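You operate a simulated robot arm through the tools that you are given. There is no shell and no other tool. Be economical: measure what you need, move in short steps, check, and stop when the job is done.

The job below is to be done with a simulated robot arm. You get a single attempt, and the scene is never put back.

## Task
Change the split gasket in the fill port for the blue one.
Fine: the tank is vented, keep it so; old gasket on the side tray; yellow cap on, clamp shut, wing nut to its green mark.

It is judged by the outcome, as a careful person would: the job done as asked, and still so three seconds after it is handed in. It fails if anything else is knocked over, pushed out of place, dropped, spilled or broken. Lids that push on must go on centred and level and be pressed home; caps that screw on are set level and turned clockwise until they are tight.

## Robot
A 7-joint arm with a two-finger parallel gripper, fixed in place. Base frame: the origin is at the foot of the arm, x ahead of it, y to its left, z up. Lengths are in cm, angles in degrees, forces in N, time in s.
With the tool pointing down near the work surface it reaches from about 10 to 48 cm from the base axis. Its first joint turns from -166.0 to 166.0 degrees. Payload 1.57 kg.
Tool frame: the origin (TCP) lies between the finger pads and is the grasp point; the fingertips stand 3 cm ahead of it; z points along the fingers, y is the line along which they close. Largest opening 11 cm; finger width 2.4, thickness 1.2; the body of the gripper, 4.8 by 11.2 cm, starts 7.8 cm behind the TCP.
Orientation is that of the tool frame in the base frame, as a unit quaternion [w, x, y, z]. With the fingers straight down and closing along the base's y, the tool's x points along the base's -x, its y along +y and its z along -z.

## Interface
- The arm moves only by the tool nudge_tool. Its argument "rows" is a list of rows, each an object (a shift or turn left out is 0, a gripper value left out holds the last) with "dr": the turn, a rotation vector about the tool's x, y, z in degrees, a list of three; "offset": the shift along the tool's x, y, z in cm, a list of three; "gripper": the finger opening in cm, from 0 to 11. In form: [{"dr": [ax, ay, az], "offset": [x, y, z], "gripper": gripper}, ...]. A call has 1 to 8 rows; each row shifts and turns the commanded pose from where the row before left it, along the tool's axes as they then stand. A row lasts 0.2 s, in which the tool goes at most 5 cm and 8.6 degrees; a call with a longer step from one row to the next is refused whole, and so is a gripper value outside its range. A pose out of reach is approached as far as the arm can. The call stops where the force on the tool passes 60 N (or 10 N more than at its start, if that is more) or the arm is blocked; 0.2 s more then pass. The fingers move at their own pace (about 4.5 cm/s each) and stop on an object; they squeeze with about 27 N. The grip force told is the motor's: it shows also when the fingers shut on nothing. Time passes only in rows, and 0.2 s behind the last, so rows that do not move let the fingers close. It gives the time, the measured TCP pose, the force on the tool (base axes), the opening and the grip force at its end, in the units of the frame above (readings bear some noise), with the torque about the TCP (base axes, N m) and any sound that the robot's microphone picked up.
- Cameras (640 x 400 px; columns grow to the right, rows downward): "scene" is fixed at [4.96, -49.75, 180.47]; the picture's right is [0.70, -0.72, 0.00], its down [-0.48, -0.47, -0.74] and it looks along [0.53, 0.52, -0.67] (base axes); focal length 296 px, centre (320, 200). "wrist" rides on the gripper at [7, 1.6, -14.1] in the tool frame; the picture's right is [-0.23, 0.97, 0.00], its down [-0.85, -0.20, -0.48] and it looks along [-0.47, -0.11, 0.88] (tool axes); focal length 222 px, centre (320, 200). There is no depth. A picture from a camera that has moved, and an enlarged one, comes with that camera's place and axes in the base frame and with its lens.
- camera(camera): a new picture of that camera. It takes no simulated time.
- slide_trunk(by): slides the trunk up (or, below 0, down) by that many cm; the arm rides with it, the base frame stays. It gives what a move gives, with no picture.
- enlarge(camera, box): a new picture of the part [left, top, right, bottom] of that camera's present view, enlarged. It takes no simulated time.
- job_done(): hands the job in; it is judged then, once.

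Go step by step. Nothing tells you positions but the pictures and the camera data: compare them with the known pose of the tool, close in by small moves and look again before you grip or let go. The budget is 120 turns and 76 pictures, counting those below and the enlarged ones. Unless the task says otherwise, let go and move clear before handing in, and close with one line.

The tools are called after "Call:" as a command line: name --argument value ..., lists and objects as JSON in quotes. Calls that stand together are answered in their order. nudge_tool: Moves the arm, as the interface text tells. Its arguments: {"type":"object","properties":{"rows":{"type":"array"}},"required":["rows"]} The other tools are called the same way: slide_trunk (by) slides the trunk up or down; camera (camera) takes a picture; enlarge (camera, box) takes an enlarged picture of a part of a camera's view; job_done () hands the job in.

At the start:

```text
time_s: 0.0
ee_pos: [36.89, 14.12, 133.12]
ee_rot: [0.001, 0.0, 1.0, 0.0]
force: [0.7, -0.1, 0.7]
wrist_torque: [0.01, 0.01, 0.0]
gripper_width: 10.99
gripper_force: 0.1
trunk travel left (down, up): [-52.5, 6.5]
```

scene: 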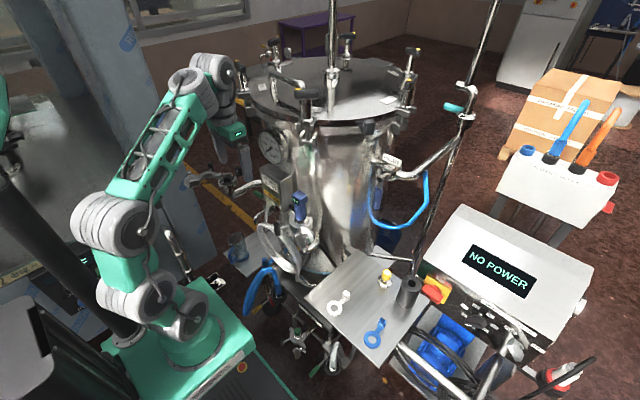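
wrist: 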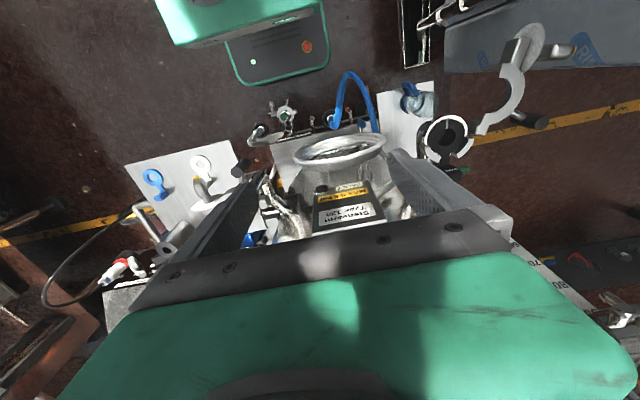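

I see a tank with a tray holding two gaskets (white, blue) and a yellow item, and a fill port somewhere near the arm. I'll enlarge the key areas first.

Call:
enlarge --camera "scene" --box '[200, 130, 360, 230]'

Call:
enlarge --camera "scene" --box '[220, 210, 440, 350]'

Call:
enlarge --camera "wrist" --box '[240, 60, 560, 260]'

```text
4.00 times, centred on (280, 180) of scene
camera zoom: at [4.96, -49.75, 180.47], right [0.7, -0.72, 0.0], down [-0.48, -0.47, -0.74], along [0.53, 0.52, -0.67], focal length 1184 px, centre (480, 280)
```

zoom: 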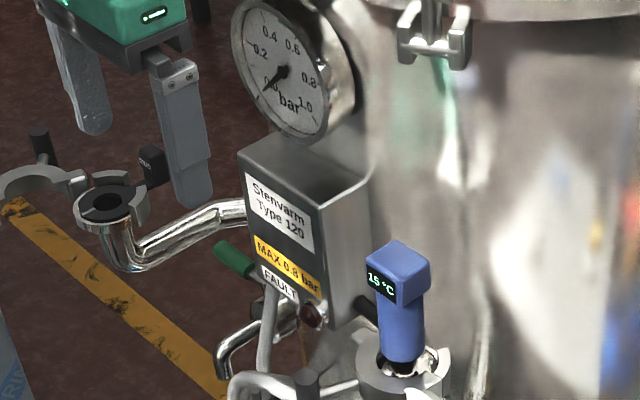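

```text
2.86 times, centred on (330, 280) of scene
camera zoom: at [4.96, -49.75, 180.47], right [0.7, -0.72, 0.0], down [-0.48, -0.47, -0.74], along [0.53, 0.52, -0.67], focal length 846 px, centre (291, -29)
```

zoom: 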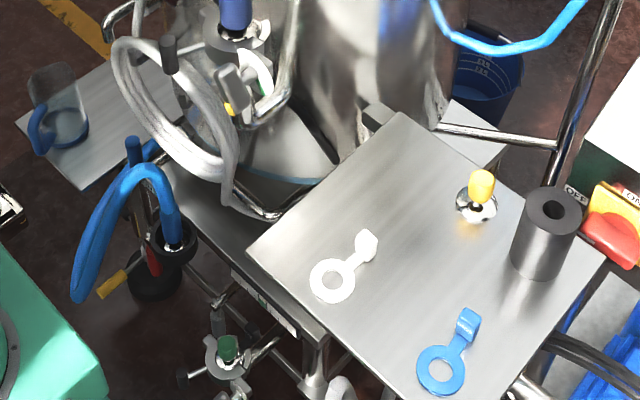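

```text
2.00 times, centred on (400, 160) of wrist
camera zoom: at [30.05, 15.7, 147.39], right [0.23, 0.97, 0.0], down [0.85, -0.2, 0.48], along [0.47, -0.11, -0.88], focal length 444 px, centre (160, 280)
```

zoom: 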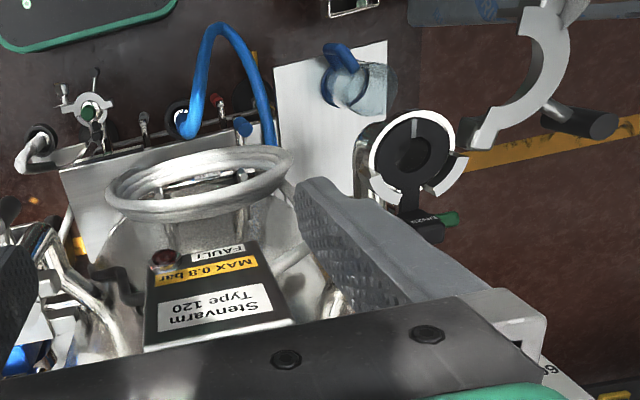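

The fill port seems to be the pipe elbow left of the gauge, with a black tabbed gasket and an open clamp. I'll look closer at it and at the tray.

Call:
enlarge --camera "scene" --box '[185, 150, 265, 200]'

Call:
enlarge --camera "wrist" --box '[400, 20, 560, 180]'

Call:
enlarge --camera "wrist" --box '[90, 130, 290, 290]'

Call:
enlarge --camera "scene" --box '[310, 240, 430, 360]'

```text
8.00 times, centred on (225, 175) of scene
camera zoom: at [4.96, -49.75, 180.47], right [0.7, -0.72, 0.0], down [-0.48, -0.47, -0.74], along [0.53, 0.52, -0.67], focal length 2369 px, centre (1080, 400)
```

zoom: 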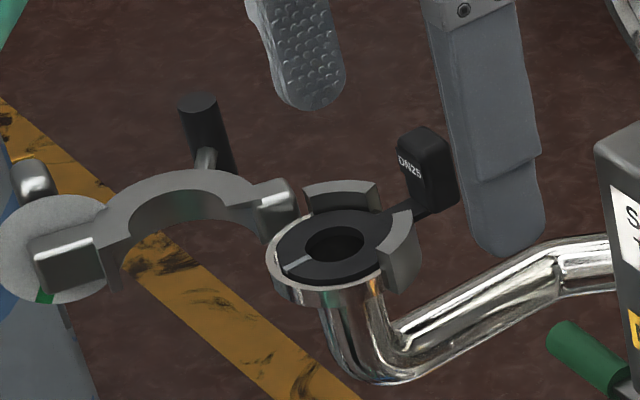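

```text
2.50 times, centred on (480, 100) of wrist
camera zoom: at [30.05, 15.7, 147.39], right [0.23, 0.97, 0.0], down [0.85, -0.2, 0.48], along [0.47, -0.11, -0.88], focal length 555 px, centre (-80, 450)
```

zoom: 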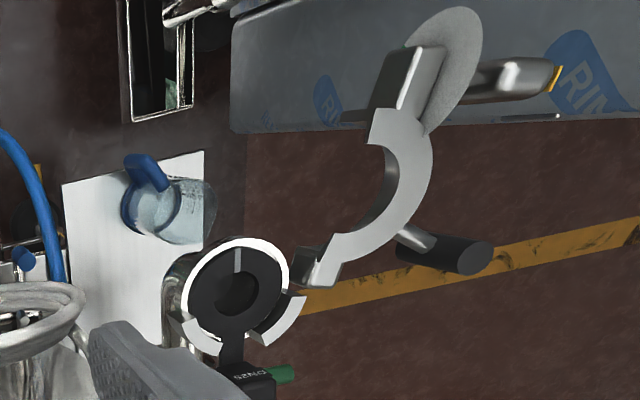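

```text
2.50 times, centred on (190, 210) of wrist
camera zoom: at [30.05, 15.7, 147.39], right [0.23, 0.97, 0.0], down [0.85, -0.2, 0.48], along [0.47, -0.11, -0.88], focal length 555 px, centre (645, 175)
```

zoom: 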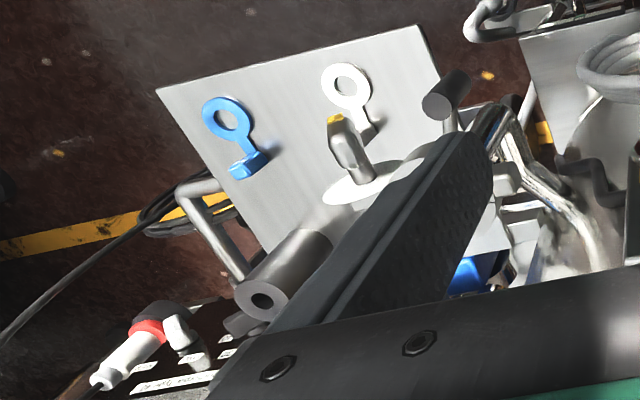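

```text
3.33 times, centred on (370, 300) of scene
camera zoom: at [4.96, -49.75, 180.47], right [0.7, -0.72, 0.0], down [-0.48, -0.47, -0.74], along [0.53, 0.52, -0.67], focal length 987 px, centre (153, -133)
```

zoom: 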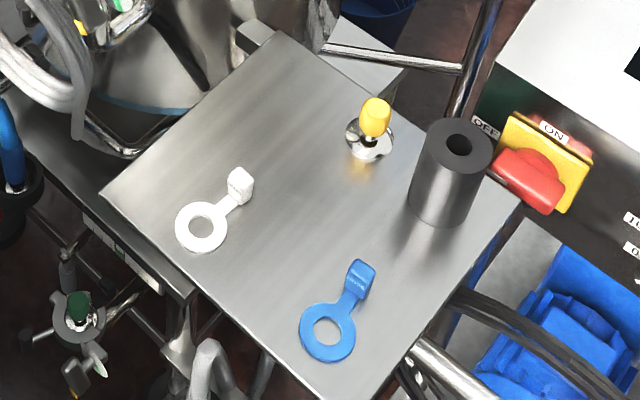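

The port gasket is at about (47, 46, 104), the clamp's open half reaches toward (33, 45, 111), and the tray surface is around z 90 with blue at (43, -35). I'll move the wrist camera closer to the port.

Call:
nudge_tool --rows '[{"offset": [1, 4, -0.5]}, {"offset": [1, 4, -0.5]}, {"offset": [1, 4, -0.5]}, {"offset": [1, 4, -0.5]}, {"offset": [1, 4, -0.5]}]'

Call:
camera --camera "wrist"

Call:
camera --camera "scene"

```text
time_s: 1.2
ee_pos: [32.04, 34.06, 135.73]
ee_rot: [0.0, 0.0, 1.0, 0.0]
force: [0.0, 1.0, 0.2]
wrist_torque: [-0.07, 0.04, 0.02]
gripper_width: 11.03
gripper_force: 0.0
trunk travel left (down, up): [-52.5, 6.5]
```

```text
66 pictures are left
camera wrist: at [25.11, 35.68, 149.92], right [0.23, 0.97, 0.0], down [0.85, -0.2, 0.48], along [0.47, -0.11, -0.88], focal length 222 px, centre (320, 200)
```

wrist: 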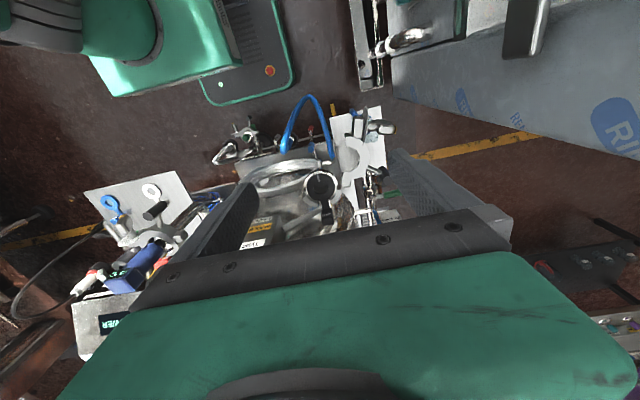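

```text
65 pictures are left
```

scene: 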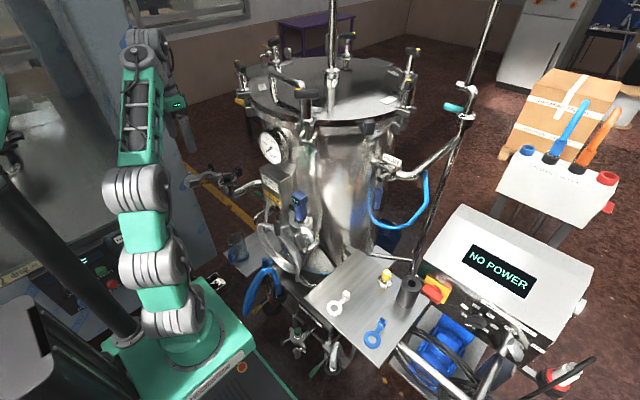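

The arm moved freely; the clamp and port are now central in the wrist view. I'll enlarge.

Call:
enlarge --camera "wrist" --box '[280, 90, 440, 230]'

Call:
enlarge --camera "scene" --box '[175, 155, 255, 205]'

```text
2.86 times, centred on (360, 160) of wrist
camera zoom: at [25.11, 35.68, 149.92], right [0.23, 0.97, 0.0], down [0.85, -0.2, 0.48], along [0.47, -0.11, -0.88], focal length 635 px, centre (206, 314)
```

zoom: 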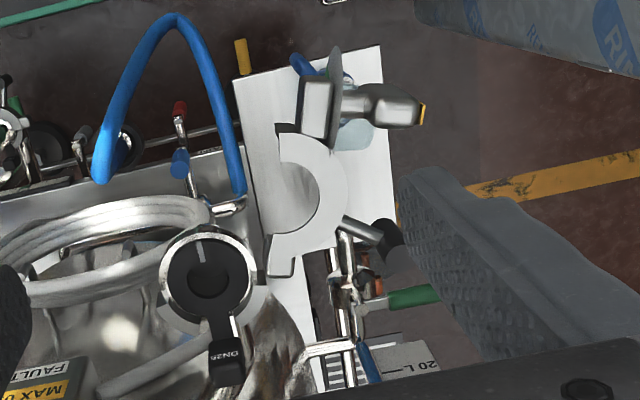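

```text
8.00 times, centred on (215, 180) of scene
camera zoom: at [4.96, -49.75, 180.47], right [0.7, -0.72, 0.0], down [-0.48, -0.47, -0.74], along [0.53, 0.52, -0.67], focal length 2369 px, centre (1160, 360)
```

zoom: 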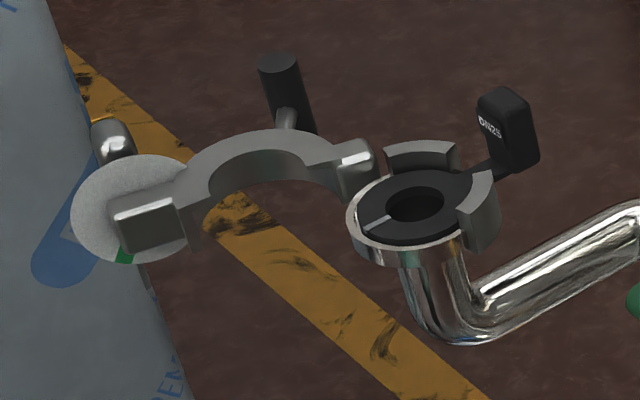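

With the better baseline the port is at about (41, 32, 116), the old gasket's tab at (46, 32, 118), and the clamp hinge at (41, 36.4). I'll test reach above the tab.

Call:
nudge_tool --rows '[{"offset": [-3.5, -0.5, 1], "gripper": 5}, {"offset": [-3.5, -0.5, 1]}, {"offset": [-3.5, -0.5, 1]}, {"offset": [-3.5, -0.5, 1]}, {}]'

Call:
camera --camera "wrist"

Call:
enlarge --camera "scene" --box '[175, 130, 305, 210]'

```text
time_s: 2.4
ee_pos: [45.85, 32.17, 131.81]
ee_rot: [0.0, 0.001, 1.0, -0.001]
force: [0.2, 0.2, 0.4]
wrist_torque: [-0.03, 0.01, 0.0]
gripper_width: 5.01
gripper_force: 0.0
trunk travel left (down, up): [-52.5, 6.5]
```

```text
62 pictures are left
camera wrist: at [38.86, 33.65, 146.1], right [0.23, 0.97, 0.0], down [0.85, -0.2, 0.48], along [0.47, -0.11, -0.88], focal length 222 px, centre (320, 200)
```

wrist: 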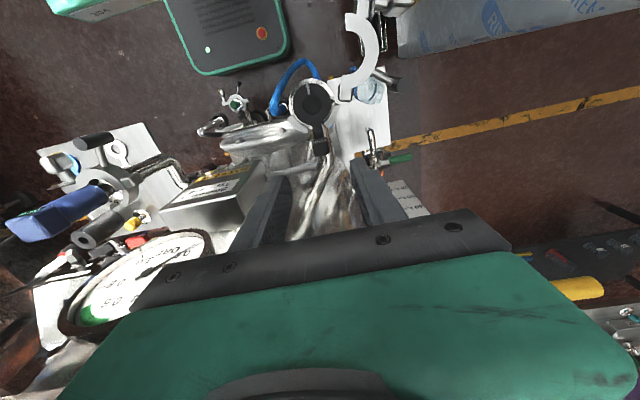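

```text
4.92 times, centred on (240, 170) of scene
camera zoom: at [4.96, -49.75, 180.47], right [0.7, -0.72, 0.0], down [-0.48, -0.47, -0.74], along [0.53, 0.52, -0.67], focal length 1458 px, centre (714, 348)
```

zoom: 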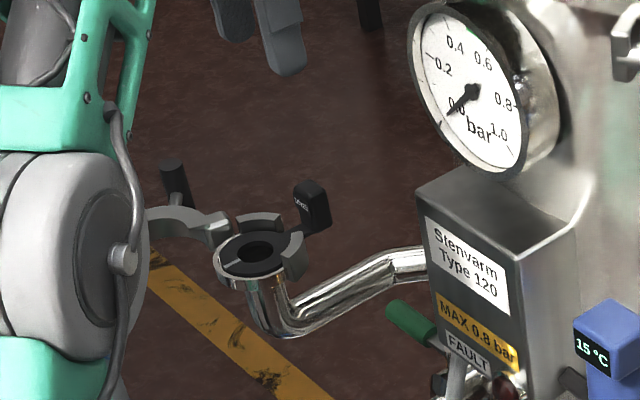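

Reach is fine, and the gauge at about (50, 16, 132) stays clear. I'll measure the tab and flange from this closer view.

Call:
enlarge --camera "wrist" --box '[260, 60, 420, 200]'

```text
2.86 times, centred on (340, 130) of wrist
camera zoom: at [38.86, 33.65, 146.1], right [0.23, 0.97, 0.0], down [0.85, -0.2, 0.48], along [0.47, -0.11, -0.88], focal length 635 px, centre (263, 400)
```

zoom: 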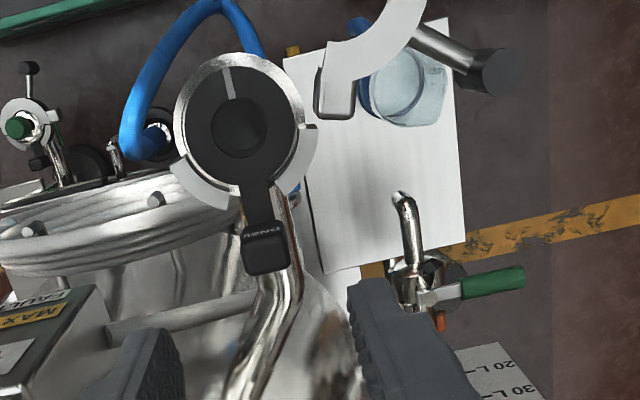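

I'll check the two flat surfaces for which one is the side tray.

Call:
enlarge --camera "scene" --box '[215, 220, 295, 290]'

Call:
enlarge --camera "scene" --box '[290, 200, 450, 380]'

```text
5.71 times, centred on (255, 255) of scene
camera zoom: at [4.96, -49.75, 180.47], right [0.7, -0.72, 0.0], down [-0.48, -0.47, -0.74], along [0.53, 0.52, -0.67], focal length 1692 px, centre (691, -114)
```

zoom: 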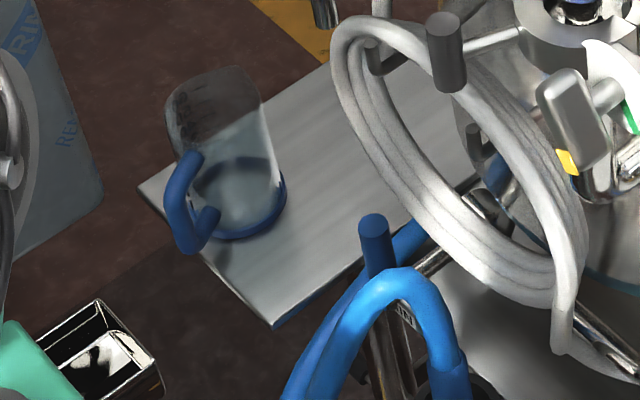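

```text
2.22 times, centred on (370, 290) of scene
camera zoom: at [4.96, -49.75, 180.47], right [0.7, -0.72, 0.0], down [-0.48, -0.47, -0.74], along [0.53, 0.52, -0.67], focal length 658 px, centre (209, 0)
```

zoom: 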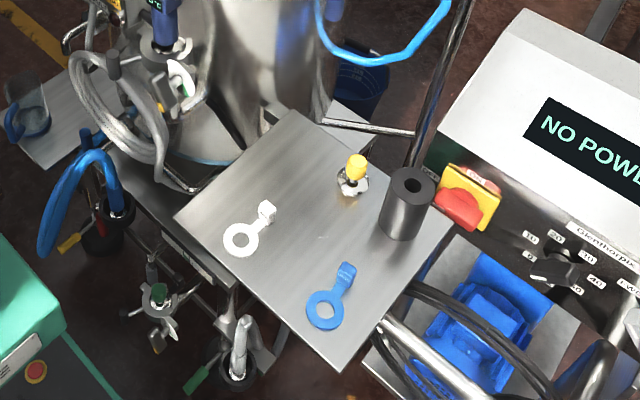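

The parts tray mounted at the vessel's side is the side tray. Now I descend toward the old gasket's tab, centred at about (46.3, 32.1), and look again.

Call:
nudge_tool --rows '[{"offset": [-0.4, 0, 3]}, {"offset": [0, 0, 3]}, {"offset": [0, 0, 3]}, {}]'

Call:
enlarge --camera "wrist" --box '[220, 60, 420, 220]'

Call:
enlarge --camera "scene" --box '[195, 140, 275, 200]'

```text
time_s: 3.4
ee_pos: [46.11, 32.29, 122.65]
ee_rot: [-0.001, 0.0, 1.0, 0.001]
force: [0.8, 0.0, -0.5]
wrist_torque: [0.0, 0.0, 0.01]
gripper_width: 5.01
gripper_force: 0.0
trunk travel left (down, up): [-52.5, 6.5]
```

```text
2.50 times, centred on (320, 140) of wrist
camera zoom: at [39.06, 33.93, 136.83], right [0.23, 0.97, 0.0], down [0.86, -0.2, 0.48], along [0.47, -0.11, -0.88], focal length 555 px, centre (320, 350)
```

zoom: 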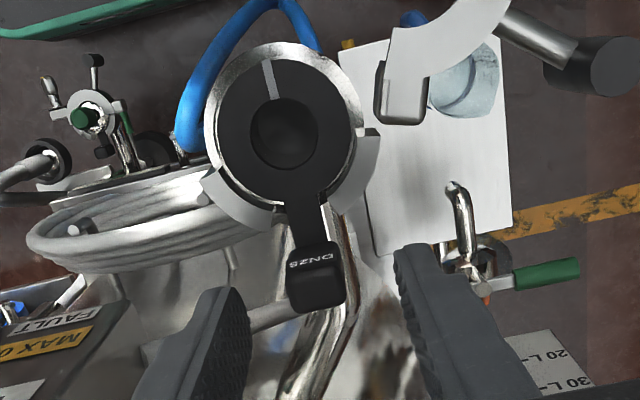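

```text
6.67 times, centred on (235, 170) of scene
camera zoom: at [4.96, -49.75, 180.47], right [0.7, -0.72, 0.0], down [-0.48, -0.47, -0.74], along [0.53, 0.52, -0.67], focal length 1974 px, centre (887, 400)
```

zoom: 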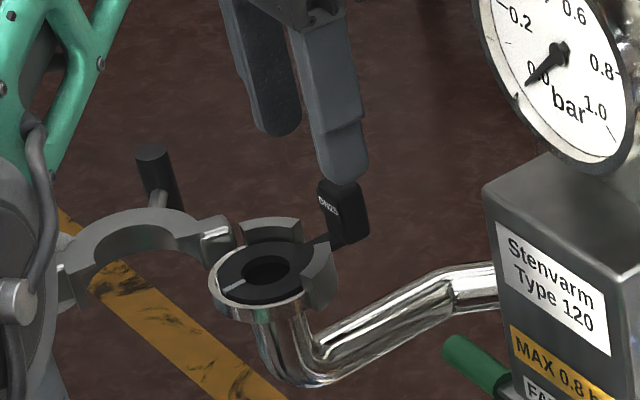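

The tab is centred between the fingers. I descend and grip it.

Call:
nudge_tool --rows '[{"offset": [-0.2, -0.1, 2.4]}, {"offset": [0, 0, 2.4]}, {"gripper": 0}, {}, {}, {}]'

Call:
enlarge --camera "scene" --box '[195, 140, 275, 200]'

```text
time_s: 4.8
ee_pos: [46.44, 31.88, 117.7]
ee_rot: [-0.001, 0.001, 1.0, 0.0]
force: [2.4, -10.3, -0.4]
wrist_torque: [-0.38, -0.14, 0.04]
gripper_width: 3.17
gripper_force: 40.6
trunk travel left (down, up): [-52.5, 6.5]
```

```text
6.67 times, centred on (235, 170) of scene
camera zoom: at [4.96, -49.75, 180.47], right [0.7, -0.72, 0.0], down [-0.48, -0.47, -0.74], along [0.53, 0.52, -0.67], focal length 1974 px, centre (887, 400)
```

zoom: 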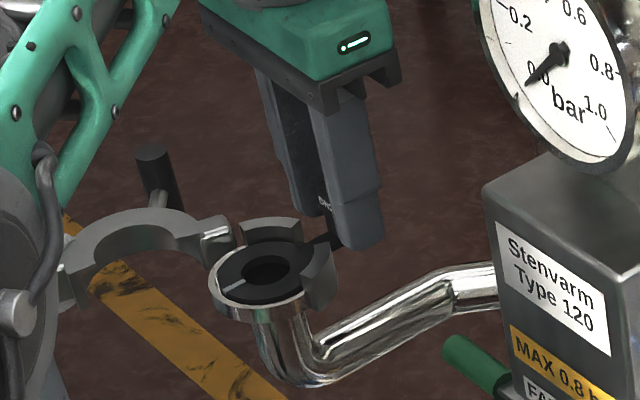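

The fingers stopped at 3.17 cm, wider than I expected for the tab, so I check what they hold.

Call:
enlarge --camera "wrist" --box '[240, 60, 400, 220]'

Call:
nudge_tool --rows '[{}, {}]'

```text
2.50 times, centred on (320, 140) of wrist
camera zoom: at [39.47, 33.58, 131.94], right [0.23, 0.97, 0.0], down [0.86, -0.2, 0.48], along [0.47, -0.11, -0.88], focal length 555 px, centre (320, 350)
```

zoom: 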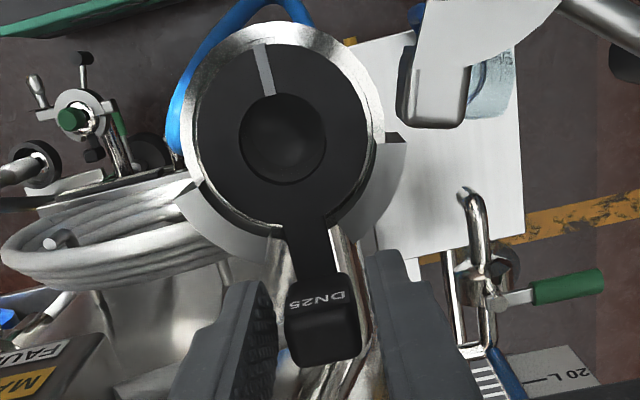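

```text
time_s: 5.4
ee_pos: [46.45, 31.98, 117.66]
ee_rot: [0.0, 0.0, 1.0, 0.001]
force: [2.4, -10.6, -2.7]
wrist_torque: [-0.38, -0.09, 0.08]
gripper_width: 3.16
gripper_force: 40.3
trunk travel left (down, up): [-52.5, 6.5]
```

It looks like it holds the tab, slightly off line. I lift gently and check.

Call:
nudge_tool --rows '[{"offset": [0, -0.15, -0.3]}, {"offset": [0, 0, -0.4]}, {"offset": [0, 0, -0.4]}, {"offset": [0, 0, -0.4]}]'

Call:
enlarge --camera "wrist" --box '[240, 60, 400, 220]'

Call:
enlarge --camera "scene" --box '[195, 140, 275, 200]'

```text
time_s: 6.4
ee_pos: [46.53, 31.96, 119.4]
ee_rot: [-0.001, 0.0, 1.0, 0.0]
force: [-0.5, 0.1, -0.6]
wrist_torque: [0.02, -0.01, -0.03]
gripper_width: 2.1
gripper_force: 26.8
trunk travel left (down, up): [-52.5, 6.5]
```

```text
2.50 times, centred on (320, 140) of wrist
camera zoom: at [39.59, 33.47, 133.59], right [0.23, 0.97, 0.0], down [0.86, -0.2, 0.48], along [0.47, -0.11, -0.88], focal length 555 px, centre (320, 350)
```

zoom: 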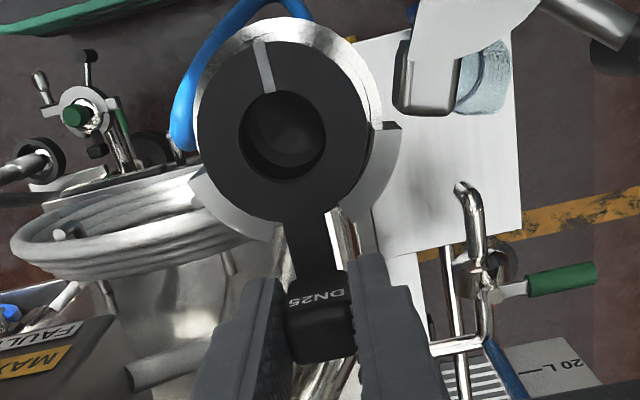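

```text
6.67 times, centred on (235, 170) of scene
camera zoom: at [4.96, -49.75, 180.47], right [0.7, -0.72, 0.0], down [-0.48, -0.47, -0.74], along [0.53, 0.52, -0.67], focal length 1974 px, centre (887, 400)
```

zoom: 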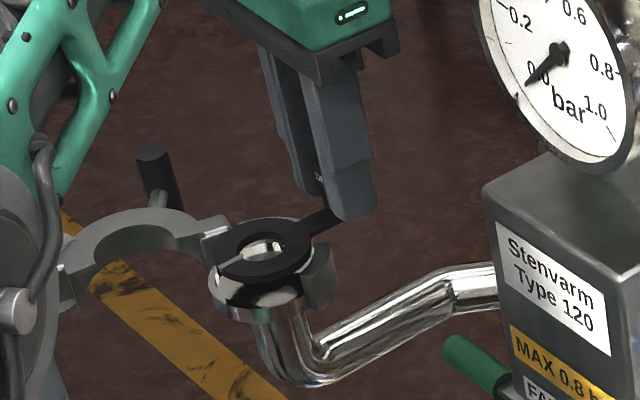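

The old gasket is lifted cleanly, held by its tab. I raise it and retreat toward -x before carrying it over to the tray (x 38–67, y -40 to -10, z 90).

Call:
nudge_tool --rows '[{"offset": [0, 0, -3]}, {"offset": [0, 0, -4]}, {"offset": [2, 0, -4]}, {"offset": [3, 0, -4]}, {"offset": [3.5, -1, -1.5]}, {"offset": [0, -4, 0]}, {"offset": [0, -4, 0]}, {"offset": [0, -4, 0]}]'

Call:
nudge_tool --rows '[{"offset": [0, -4.4, 0]}, {"offset": [0, -4.6, 0]}, {"offset": [0, -4.6, 0]}, {"offset": [0, -4.6, 0]}, {"offset": [0, -4.6, 0]}, {"offset": [0, -4.6, 0]}, {"offset": [0, -4.6, 0]}, {"offset": [0, -4.6, 0]}]'

Call:
nudge_tool --rows '[{"offset": [-2, -4.3, 0]}, {"offset": [-2.5, -3.9, 0]}, {"offset": [-3, -1.4, 2]}, {"offset": [-3, 0, 3]}, {"offset": [0, 0, 4]}, {"offset": [0, 0, 4.5]}, {"offset": [0, 0, 4.5]}, {"offset": [0, 0, 4.5]}]'

Call:
camera --camera "wrist"

Call:
enlarge --camera "scene" --box '[290, 200, 450, 380]'

```text
time_s: 8.2
ee_pos: [38.08, 18.6, 135.43]
ee_rot: [0.0, 0.0, 1.0, 0.0]
force: [-0.8, 0.6, -0.4]
wrist_torque: [0.02, -0.02, -0.01]
gripper_width: 2.09
gripper_force: 26.9
out of reach, approached as far as the arm can: row 4
trunk travel left (down, up): [-52.5, 6.5]
```

```text
time_s: 10.0
ee_pos: [37.87, -18.18, 135.39]
ee_rot: [0.0, 0.0, 1.0, 0.0]
force: [-0.6, 0.3, -0.1]
wrist_torque: [0.04, 0.01, 0.01]
gripper_width: 2.09
gripper_force: 26.4
trunk travel left (down, up): [-52.5, 6.5]
```

```text
time_s: 11.8
ee_pos: [48.73, -27.32, 112.95]
ee_rot: [0.0, 0.001, 1.0, -0.001]
force: [0.0, 0.8, 0.8]
wrist_torque: [-0.06, -0.02, 0.0]
gripper_width: 2.13
gripper_force: 27.1
trunk travel left (down, up): [-52.5, 6.5]
```

```text
51 pictures are left
camera wrist: at [41.82, -25.8, 127.24], right [0.23, 0.97, 0.0], down [0.85, -0.2, 0.48], along [0.47, -0.11, -0.88], focal length 222 px, centre (320, 200)
```

wrist: 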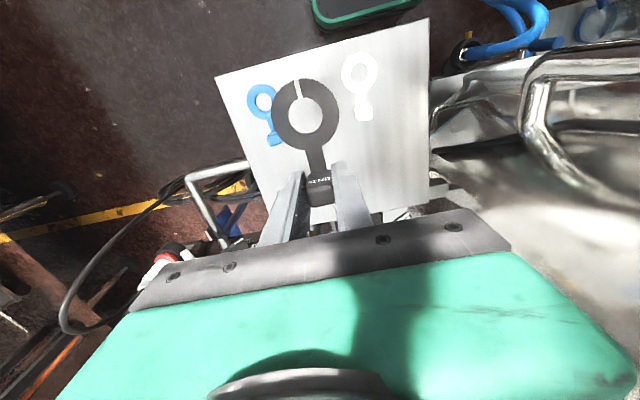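

```text
2.22 times, centred on (370, 290) of scene
camera zoom: at [4.96, -49.75, 180.47], right [0.7, -0.72, 0.0], down [-0.48, -0.47, -0.74], along [0.53, 0.52, -0.67], focal length 658 px, centre (209, 0)
```

zoom: 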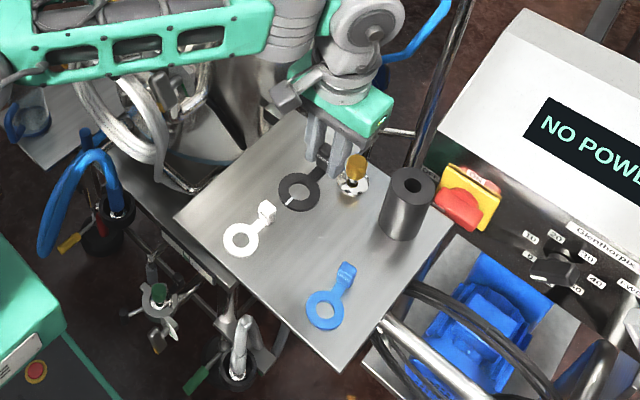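

The old gasket hangs above the free space between the white and blue ones. I lower it.

Call:
nudge_tool --rows '[{"offset": [0, 0, 4.5]}, {"offset": [0, 0, 4.5]}, {"offset": [0, 0, 4]}, {"offset": [0, 0, 2.5]}, {}]'

Call:
enlarge --camera "scene" --box '[320, 240, 420, 340]'

```text
time_s: 13.0
ee_pos: [48.58, -27.49, 97.29]
ee_rot: [-0.001, 0.0, 1.0, 0.001]
force: [-0.2, 0.0, -0.7]
wrist_torque: [0.0, -0.04, 0.0]
gripper_width: 2.12
gripper_force: 27.4
trunk travel left (down, up): [-52.5, 6.5]
```

```text
4.00 times, centred on (370, 290) of scene
camera zoom: at [4.96, -49.75, 180.47], right [0.7, -0.72, 0.0], down [-0.48, -0.47, -0.74], along [0.53, 0.52, -0.67], focal length 1184 px, centre (120, -160)
```

zoom: 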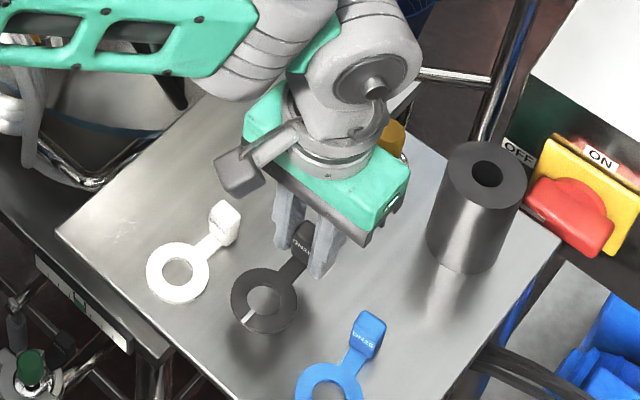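

Clear all around. I lower in small steps until it touches.

Call:
nudge_tool --rows '[{"offset": [0, 0, 1]}, {"offset": [0, 0, 0.8]}, {"offset": [0, 0, 0.4]}, {}]'

Call:
enlarge --camera "scene" --box '[320, 240, 420, 340]'

```text
time_s: 14.0
ee_pos: [48.39, -27.68, 95.2]
ee_rot: [0.0, 0.0, 1.0, 0.0]
force: [0.3, -0.6, -0.1]
wrist_torque: [-0.02, -0.03, 0.02]
gripper_width: 2.11
gripper_force: 26.7
trunk travel left (down, up): [-52.5, 6.5]
```

```text
4.00 times, centred on (370, 290) of scene
camera zoom: at [4.96, -49.75, 180.47], right [0.7, -0.72, 0.0], down [-0.48, -0.47, -0.74], along [0.53, 0.52, -0.67], focal length 1184 px, centre (120, -160)
```

zoom: 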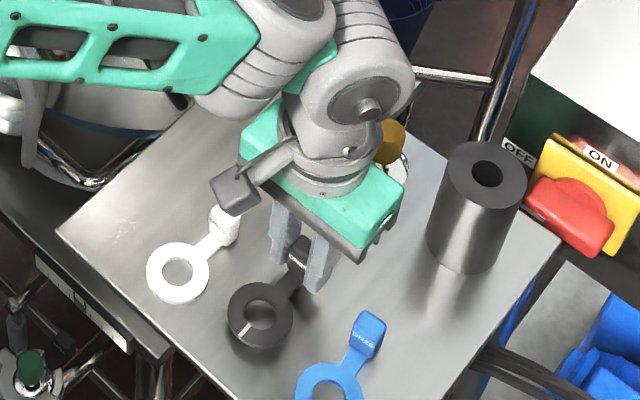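

Call:
nudge_tool --rows '[{"offset": [0, 0, 0.4]}, {"offset": [0, 0, 0.4]}, {"offset": [0, 0, 0.3]}, {}]'

```text
time_s: 15.0
ee_pos: [48.36, -27.57, 94.18]
ee_rot: [0.0, 0.0, 1.0, 0.0]
force: [0.4, -0.9, -0.6]
wrist_torque: [-0.02, -0.03, -0.01]
gripper_width: 2.09
gripper_force: 26.9
trunk travel left (down, up): [-52.5, 6.5]
```

Call:
nudge_tool --rows '[{"offset": [0, 0, 0.3]}, {"offset": [0, 0, 0.3]}, {}]'

Call:
enlarge --camera "scene" --box '[340, 270, 400, 330]'

```text
time_s: 15.8
ee_pos: [48.29, -27.46, 93.67]
ee_rot: [0.001, 0.001, 1.0, 0.0]
force: [-0.8, -1.0, 8.5]
wrist_torque: [0.0, 0.59, 0.02]
gripper_width: 2.11
gripper_force: 26.9
trunk travel left (down, up): [-52.5, 6.5]
```

```text
6.67 times, centred on (370, 300) of scene
camera zoom: at [4.96, -49.75, 180.47], right [0.7, -0.72, 0.0], down [-0.48, -0.47, -0.74], along [0.53, 0.52, -0.67], focal length 1974 px, centre (-13, -467)
```

zoom: 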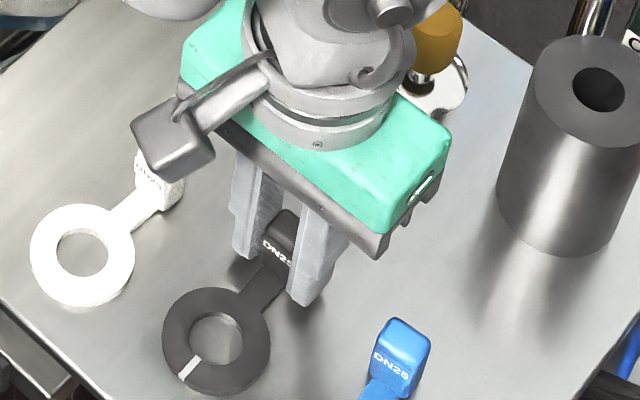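

Contact with the tray at z about 93.7. I release slowly and back off upward.

Call:
nudge_tool --rows '[{"offset": [0, 0, -0.1], "gripper": 4}, {}, {}, {"offset": [0, 0, -1.5]}, {"offset": [0, 0, -3]}, {"offset": [0, 0, -4]}, {"offset": [0, -3.5, -1]}, {"offset": [0, -3.5, 0]}]'

Call:
enlarge --camera "wrist" --box '[200, 20, 440, 220]'

Call:
enlarge --camera "scene" --box '[310, 250, 430, 350]'

```text
time_s: 17.6
ee_pos: [48.21, -34.55, 103.13]
ee_rot: [0.0, -0.001, 1.0, 0.001]
force: [-0.5, -0.2, 0.3]
wrist_torque: [0.01, 0.02, 0.0]
gripper_width: 3.98
gripper_force: 0.0
trunk travel left (down, up): [-52.5, 6.5]
```

```text
2.00 times, centred on (320, 120) of wrist
camera zoom: at [41.37, -32.92, 117.35], right [0.23, 0.97, 0.0], down [0.86, -0.2, 0.48], along [0.47, -0.11, -0.88], focal length 444 px, centre (320, 360)
```

zoom: 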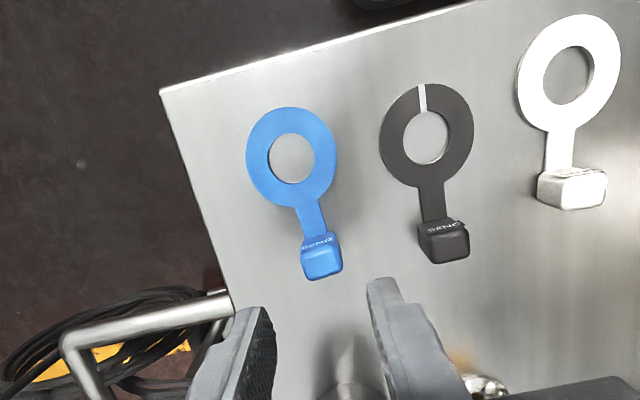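

```text
4.00 times, centred on (370, 300) of scene
camera zoom: at [4.96, -49.75, 180.47], right [0.7, -0.72, 0.0], down [-0.48, -0.47, -0.74], along [0.53, 0.52, -0.67], focal length 1184 px, centre (120, -200)
```

zoom: 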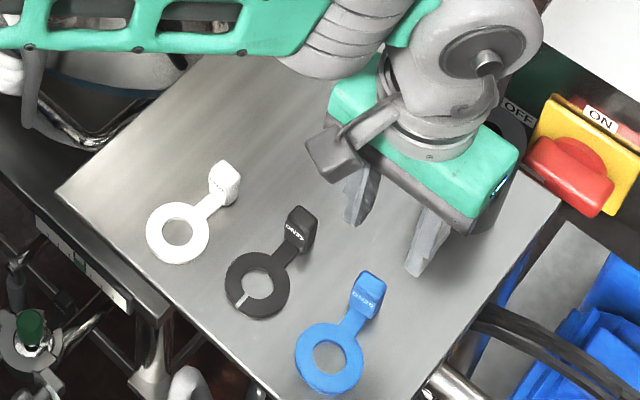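

The old gasket lies on the tray. The blue one's tab is at about (48.1, -34.3), turned about 5°; I align, descend and grip it.

Call:
nudge_tool --rows '[{"dr": [0, 0, -5], "offset": [0.1, 0.2, 3]}, {"offset": [0, 0, 3]}, {"offset": [0, 0, 2]}, {"offset": [0, 0, 1]}, {}]'

Call:
enlarge --camera "wrist" --box '[220, 60, 420, 220]'

```text
time_s: 18.8
ee_pos: [48.2, -34.23, 94.03]
ee_rot: [0.0, -0.043, 0.999, 0.0]
force: [-0.2, 0.0, -1.1]
wrist_torque: [0.0, 0.01, 0.02]
gripper_width: 3.99
gripper_force: 0.0
trunk travel left (down, up): [-52.5, 6.5]
```

```text
2.50 times, centred on (320, 140) of wrist
camera zoom: at [41.16, -33.36, 108.35], right [0.14, 0.99, 0.0], down [0.87, -0.12, 0.48], along [0.47, -0.07, -0.88], focal length 555 px, centre (320, 350)
```

zoom: 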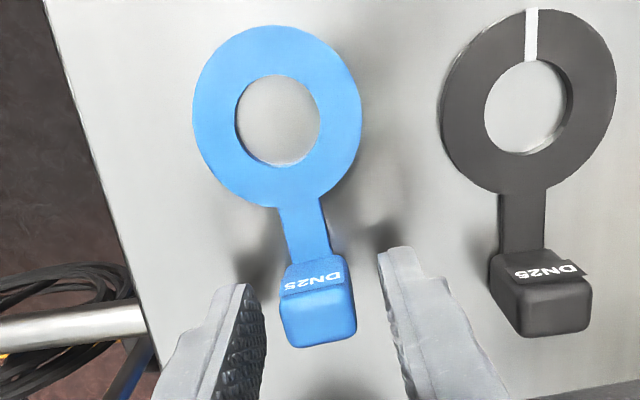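

Centred and aligned. I grip and lift.

Call:
nudge_tool --rows '[{"offset": [0, 0, 0.2], "gripper": 0}, {}, {}, {"offset": [0, 0, -1]}, {"offset": [0, 0, -3]}, {"offset": [0, 0, -4]}]'

Call:
enlarge --camera "wrist" --box '[220, 60, 420, 220]'

```text
time_s: 20.2
ee_pos: [48.1, -34.23, 102.1]
ee_rot: [0.0, -0.044, 0.999, 0.0]
force: [0.2, -0.2, 0.9]
wrist_torque: [-0.02, -0.06, -0.01]
gripper_width: 2.09
gripper_force: 27.0
trunk travel left (down, up): [-52.5, 6.5]
```

```text
2.50 times, centred on (320, 140) of wrist
camera zoom: at [41.06, -33.27, 116.29], right [0.14, 0.99, 0.0], down [0.87, -0.12, 0.48], along [0.47, -0.07, -0.88], focal length 555 px, centre (320, 350)
```

zoom: 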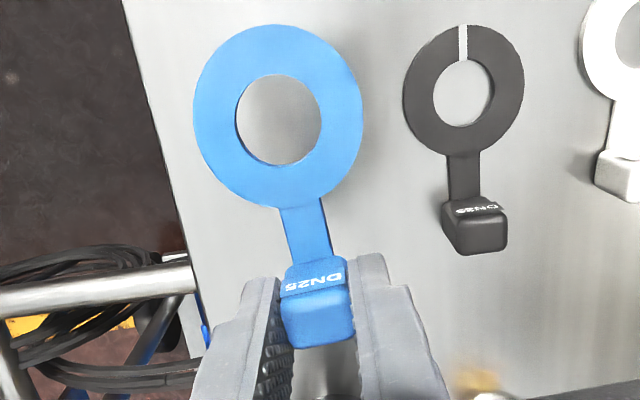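

Blue gasket held, ring centre 5.4 cm ahead of the TCP. I carry it back along the same clear route.

Call:
nudge_tool --rows '[{"dr": [0, 0, 5], "offset": [1, 1, -4]}, {"offset": [2, 1, -4.4]}, {"offset": [2.5, 1, -4.2]}, {"offset": [2.5, 1, -4.2]}, {"offset": [2.2, 1, -4.2]}, {"offset": [0, 1, -4.2]}, {"offset": [0, 1, -4.2]}, {"offset": [0, 1, -4]}]'

Call:
nudge_tool --rows '[{"offset": [0, 4.5, 0]}, {"offset": [0, 4.5, 0]}, {"offset": [0, 4.5, 0]}, {"offset": [0, 4.5, 0]}, {"offset": [0, 4.5, 0]}, {"offset": [0, 4.5, 0]}, {"offset": [0, 4.5, 0]}, {"offset": [0, 4.5, 0]}]'

Call:
nudge_tool --rows '[{"offset": [0, 4.5, 0]}, {"offset": [0, 4.5, 0]}, {"offset": [0, 4.5, 0]}, {"offset": [0, 4.3, 0]}, {"offset": [0, 4.3, 0]}, {}]'

```text
time_s: 22.0
ee_pos: [37.88, -26.56, 135.42]
ee_rot: [0.0, 0.0, 1.0, 0.0]
force: [0.0, -0.1, -0.5]
wrist_torque: [-0.02, -0.07, -0.01]
gripper_width: 2.09
gripper_force: 26.9
trunk travel left (down, up): [-52.5, 6.5]
```

```text
time_s: 23.8
ee_pos: [38.04, 9.93, 135.46]
ee_rot: [-0.001, 0.0, 1.0, 0.0]
force: [-0.1, -0.4, 0.2]
wrist_torque: [-0.02, -0.04, -0.01]
gripper_width: 2.08
gripper_force: 26.8
trunk travel left (down, up): [-52.5, 6.5]
```

```text
time_s: 25.2
ee_pos: [37.83, 31.66, 135.5]
ee_rot: [0.001, 0.0, 1.0, 0.0]
force: [-0.5, 1.1, -0.4]
wrist_torque: [-0.03, 0.01, -0.02]
gripper_width: 2.12
gripper_force: 26.6
trunk travel left (down, up): [-52.5, 6.5]
```

Call:
nudge_tool --rows '[{"offset": [-2, 0.3, 2]}, {"offset": [-2.5, 0, 2]}, {"offset": [-2.5, 0, 2]}, {"offset": [-1.9, 0, 2]}, {"offset": [0, 0, 2]}, {"offset": [0, 0, 1]}, {}]'

Call:
enlarge --camera "wrist" --box '[220, 60, 420, 220]'

Call:
enlarge --camera "scene" --box '[195, 140, 275, 200]'

```text
time_s: 26.8
ee_pos: [46.71, 32.0, 124.43]
ee_rot: [0.0, 0.0, 1.0, 0.001]
force: [0.0, -0.4, -1.7]
wrist_torque: [-0.02, -0.03, 0.0]
gripper_width: 2.09
gripper_force: 27.2
trunk travel left (down, up): [-52.5, 6.5]
```

```text
2.50 times, centred on (320, 140) of wrist
camera zoom: at [39.84, 33.49, 138.62], right [0.23, 0.97, 0.0], down [0.86, -0.2, 0.48], along [0.47, -0.11, -0.88], focal length 555 px, centre (320, 350)
```

zoom: 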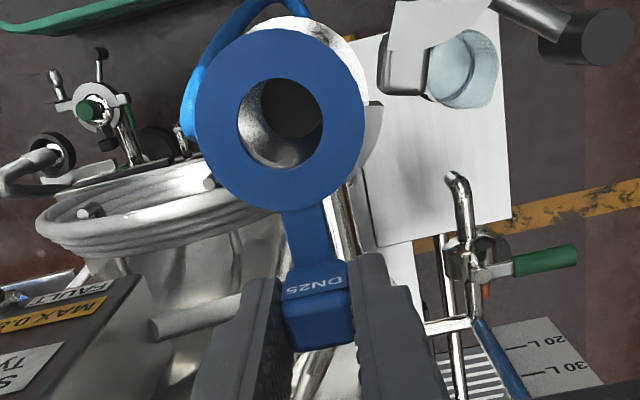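

```text
6.67 times, centred on (235, 170) of scene
camera zoom: at [4.96, -49.75, 180.47], right [0.7, -0.72, 0.0], down [-0.48, -0.47, -0.74], along [0.53, 0.52, -0.67], focal length 1974 px, centre (887, 400)
```

zoom: 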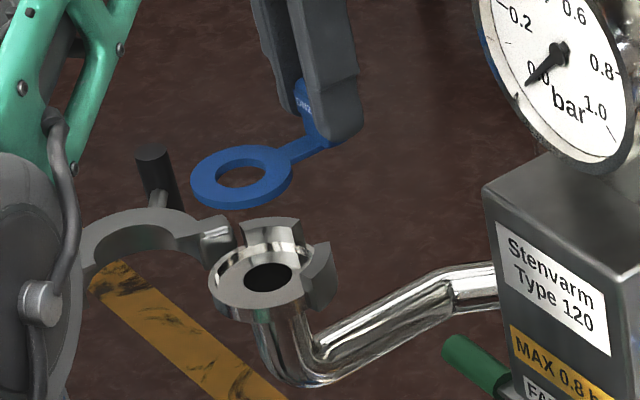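

The ring hangs about 5 cm above the flange and lines up to within a few millimetres. I lower partway and recheck.

Call:
nudge_tool --rows '[{"offset": [0, 0, 1.5]}, {"offset": [0, 0, 1.5]}, {}]'

Call:
enlarge --camera "wrist" --box '[250, 50, 390, 190]'

Call:
enlarge --camera "scene" --box '[205, 155, 255, 195]'

```text
time_s: 27.6
ee_pos: [46.86, 31.92, 121.49]
ee_rot: [0.0, 0.0, 1.0, 0.0]
force: [-0.2, 0.3, -0.3]
wrist_torque: [0.0, -0.04, -0.02]
gripper_width: 2.11
gripper_force: 27.2
trunk travel left (down, up): [-52.5, 6.5]
```

```text
2.86 times, centred on (320, 120) of wrist
camera zoom: at [39.97, 33.48, 135.68], right [0.23, 0.97, 0.0], down [0.85, -0.2, 0.48], along [0.47, -0.11, -0.88], focal length 635 px, centre (320, 429)
```

zoom: 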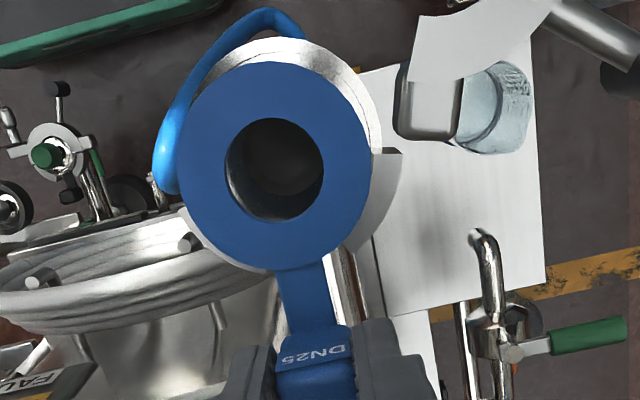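

```text
10.00 times, centred on (230, 175) of scene
camera zoom: at [4.96, -49.75, 180.47], right [0.7, -0.72, 0.0], down [-0.48, -0.47, -0.74], along [0.53, 0.52, -0.67], focal length 2961 px, centre (1220, 450)
```

zoom: 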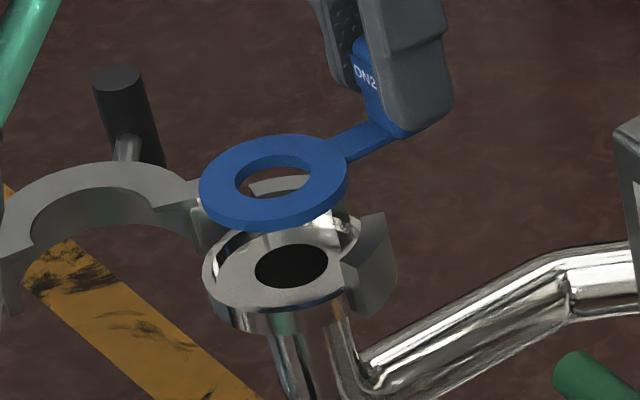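

The flange is about 0.4 cm further toward -x than the ring. I correct by that and lower a little, then recheck.

Call:
nudge_tool --rows '[{"offset": [0.4, 0.1, 0]}, {"offset": [0, 0, 1.2]}, {}]'

Call:
enlarge --camera "wrist" --box '[250, 50, 390, 190]'

Call:
enlarge --camera "scene" --box '[205, 155, 255, 195]'

```text
time_s: 28.4
ee_pos: [46.51, 32.1, 120.15]
ee_rot: [0.0, 0.001, 1.0, 0.0]
force: [0.7, -0.2, -0.7]
wrist_torque: [0.0, 0.0, -0.01]
gripper_width: 2.1
gripper_force: 27.3
trunk travel left (down, up): [-52.5, 6.5]
```

```text
2.86 times, centred on (320, 120) of wrist
camera zoom: at [39.63, 33.66, 134.42], right [0.23, 0.97, 0.0], down [0.86, -0.2, 0.48], along [0.47, -0.11, -0.88], focal length 635 px, centre (320, 429)
```

zoom: 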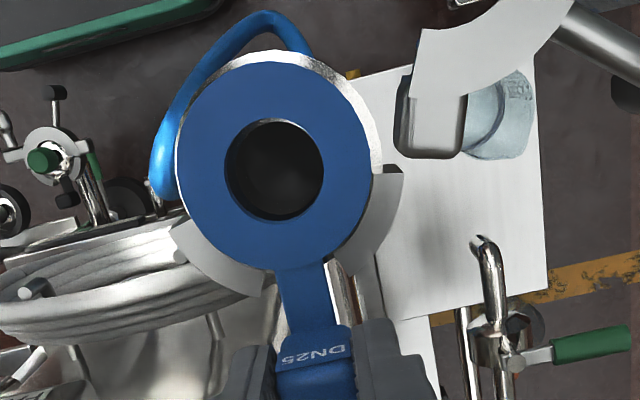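

```text
10.00 times, centred on (230, 175) of scene
camera zoom: at [4.96, -49.75, 180.47], right [0.7, -0.72, 0.0], down [-0.48, -0.47, -0.74], along [0.53, 0.52, -0.67], focal length 2961 px, centre (1220, 450)
```

zoom: 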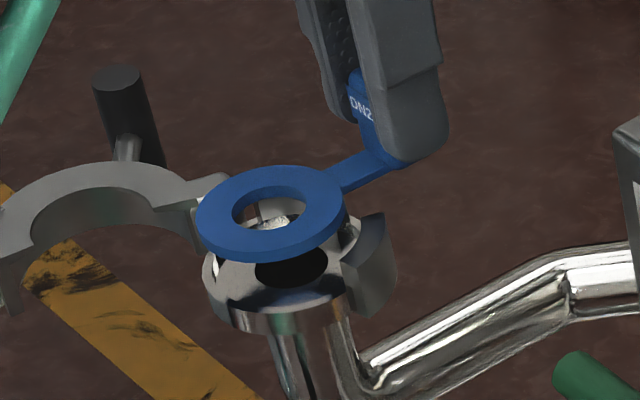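

Nearly concentric now. I lower to contact in small steps.

Call:
nudge_tool --rows '[{"offset": [0.08, 0, 0.4]}, {"offset": [0, 0, 0.3]}, {"offset": [0, 0, 0.2]}, {}]'

Call:
nudge_tool --rows '[{"offset": [0, 0, 0.2]}, {}]'

Call:
enlarge --camera "scene" --box '[205, 155, 255, 195]'

```text
time_s: 29.4
ee_pos: [46.59, 32.11, 119.32]
ee_rot: [0.0, 0.0, 1.0, 0.0]
force: [0.1, -0.1, -0.2]
wrist_torque: [0.02, 0.01, 0.02]
gripper_width: 2.1
gripper_force: 27.1
trunk travel left (down, up): [-52.5, 6.5]
```

```text
time_s: 30.0
ee_pos: [46.46, 32.04, 119.17]
ee_rot: [-0.001, 0.0, 1.0, -0.001]
force: [0.1, 0.1, -0.1]
wrist_torque: [0.02, -0.03, 0.0]
gripper_width: 2.1
gripper_force: 26.5
trunk travel left (down, up): [-52.5, 6.5]
```

```text
10.00 times, centred on (230, 175) of scene
camera zoom: at [4.96, -49.75, 180.47], right [0.7, -0.72, 0.0], down [-0.48, -0.47, -0.74], along [0.53, 0.52, -0.67], focal length 2961 px, centre (1220, 450)
```

zoom: 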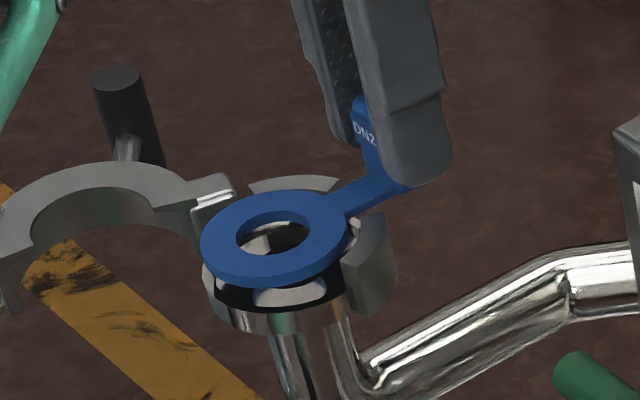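

Still nearly 1 cm above the seat. I lower 0.5 more and compare once more in close-up.

Call:
nudge_tool --rows '[{"offset": [0, 0, 0.3]}, {"offset": [0, 0, 0.2]}, {}]'

Call:
enlarge --camera "wrist" --box '[260, 50, 360, 150]'

Call:
enlarge --camera "scene" --box '[214, 165, 246, 185]'

```text
time_s: 30.8
ee_pos: [46.41, 32.13, 118.64]
ee_rot: [0.0, 0.0, 1.0, 0.001]
force: [1.2, -0.3, 0.1]
wrist_torque: [-0.01, -0.02, 0.0]
gripper_width: 2.1
gripper_force: 26.8
trunk travel left (down, up): [-52.5, 6.5]
```

```text
4.00 times, centred on (310, 100) of wrist
camera zoom: at [39.56, 33.69, 132.81], right [0.23, 0.97, 0.0], down [0.85, -0.2, 0.48], along [0.47, -0.11, -0.88], focal length 888 px, centre (360, 600)
```

zoom: 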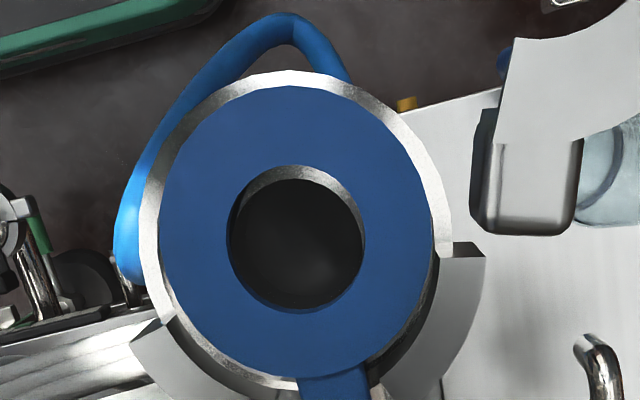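

```text
16.00 times, centred on (230, 175) of scene
camera zoom: at [4.96, -49.75, 180.47], right [0.7, -0.72, 0.0], down [-0.48, -0.47, -0.74], along [0.53, 0.52, -0.67], focal length 4737 px, centre (1760, 600)
```

zoom: 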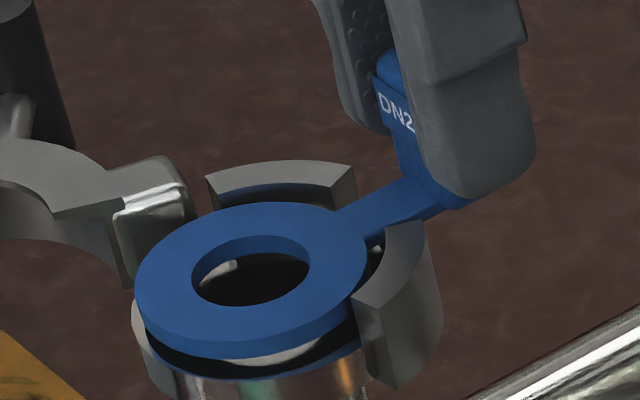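

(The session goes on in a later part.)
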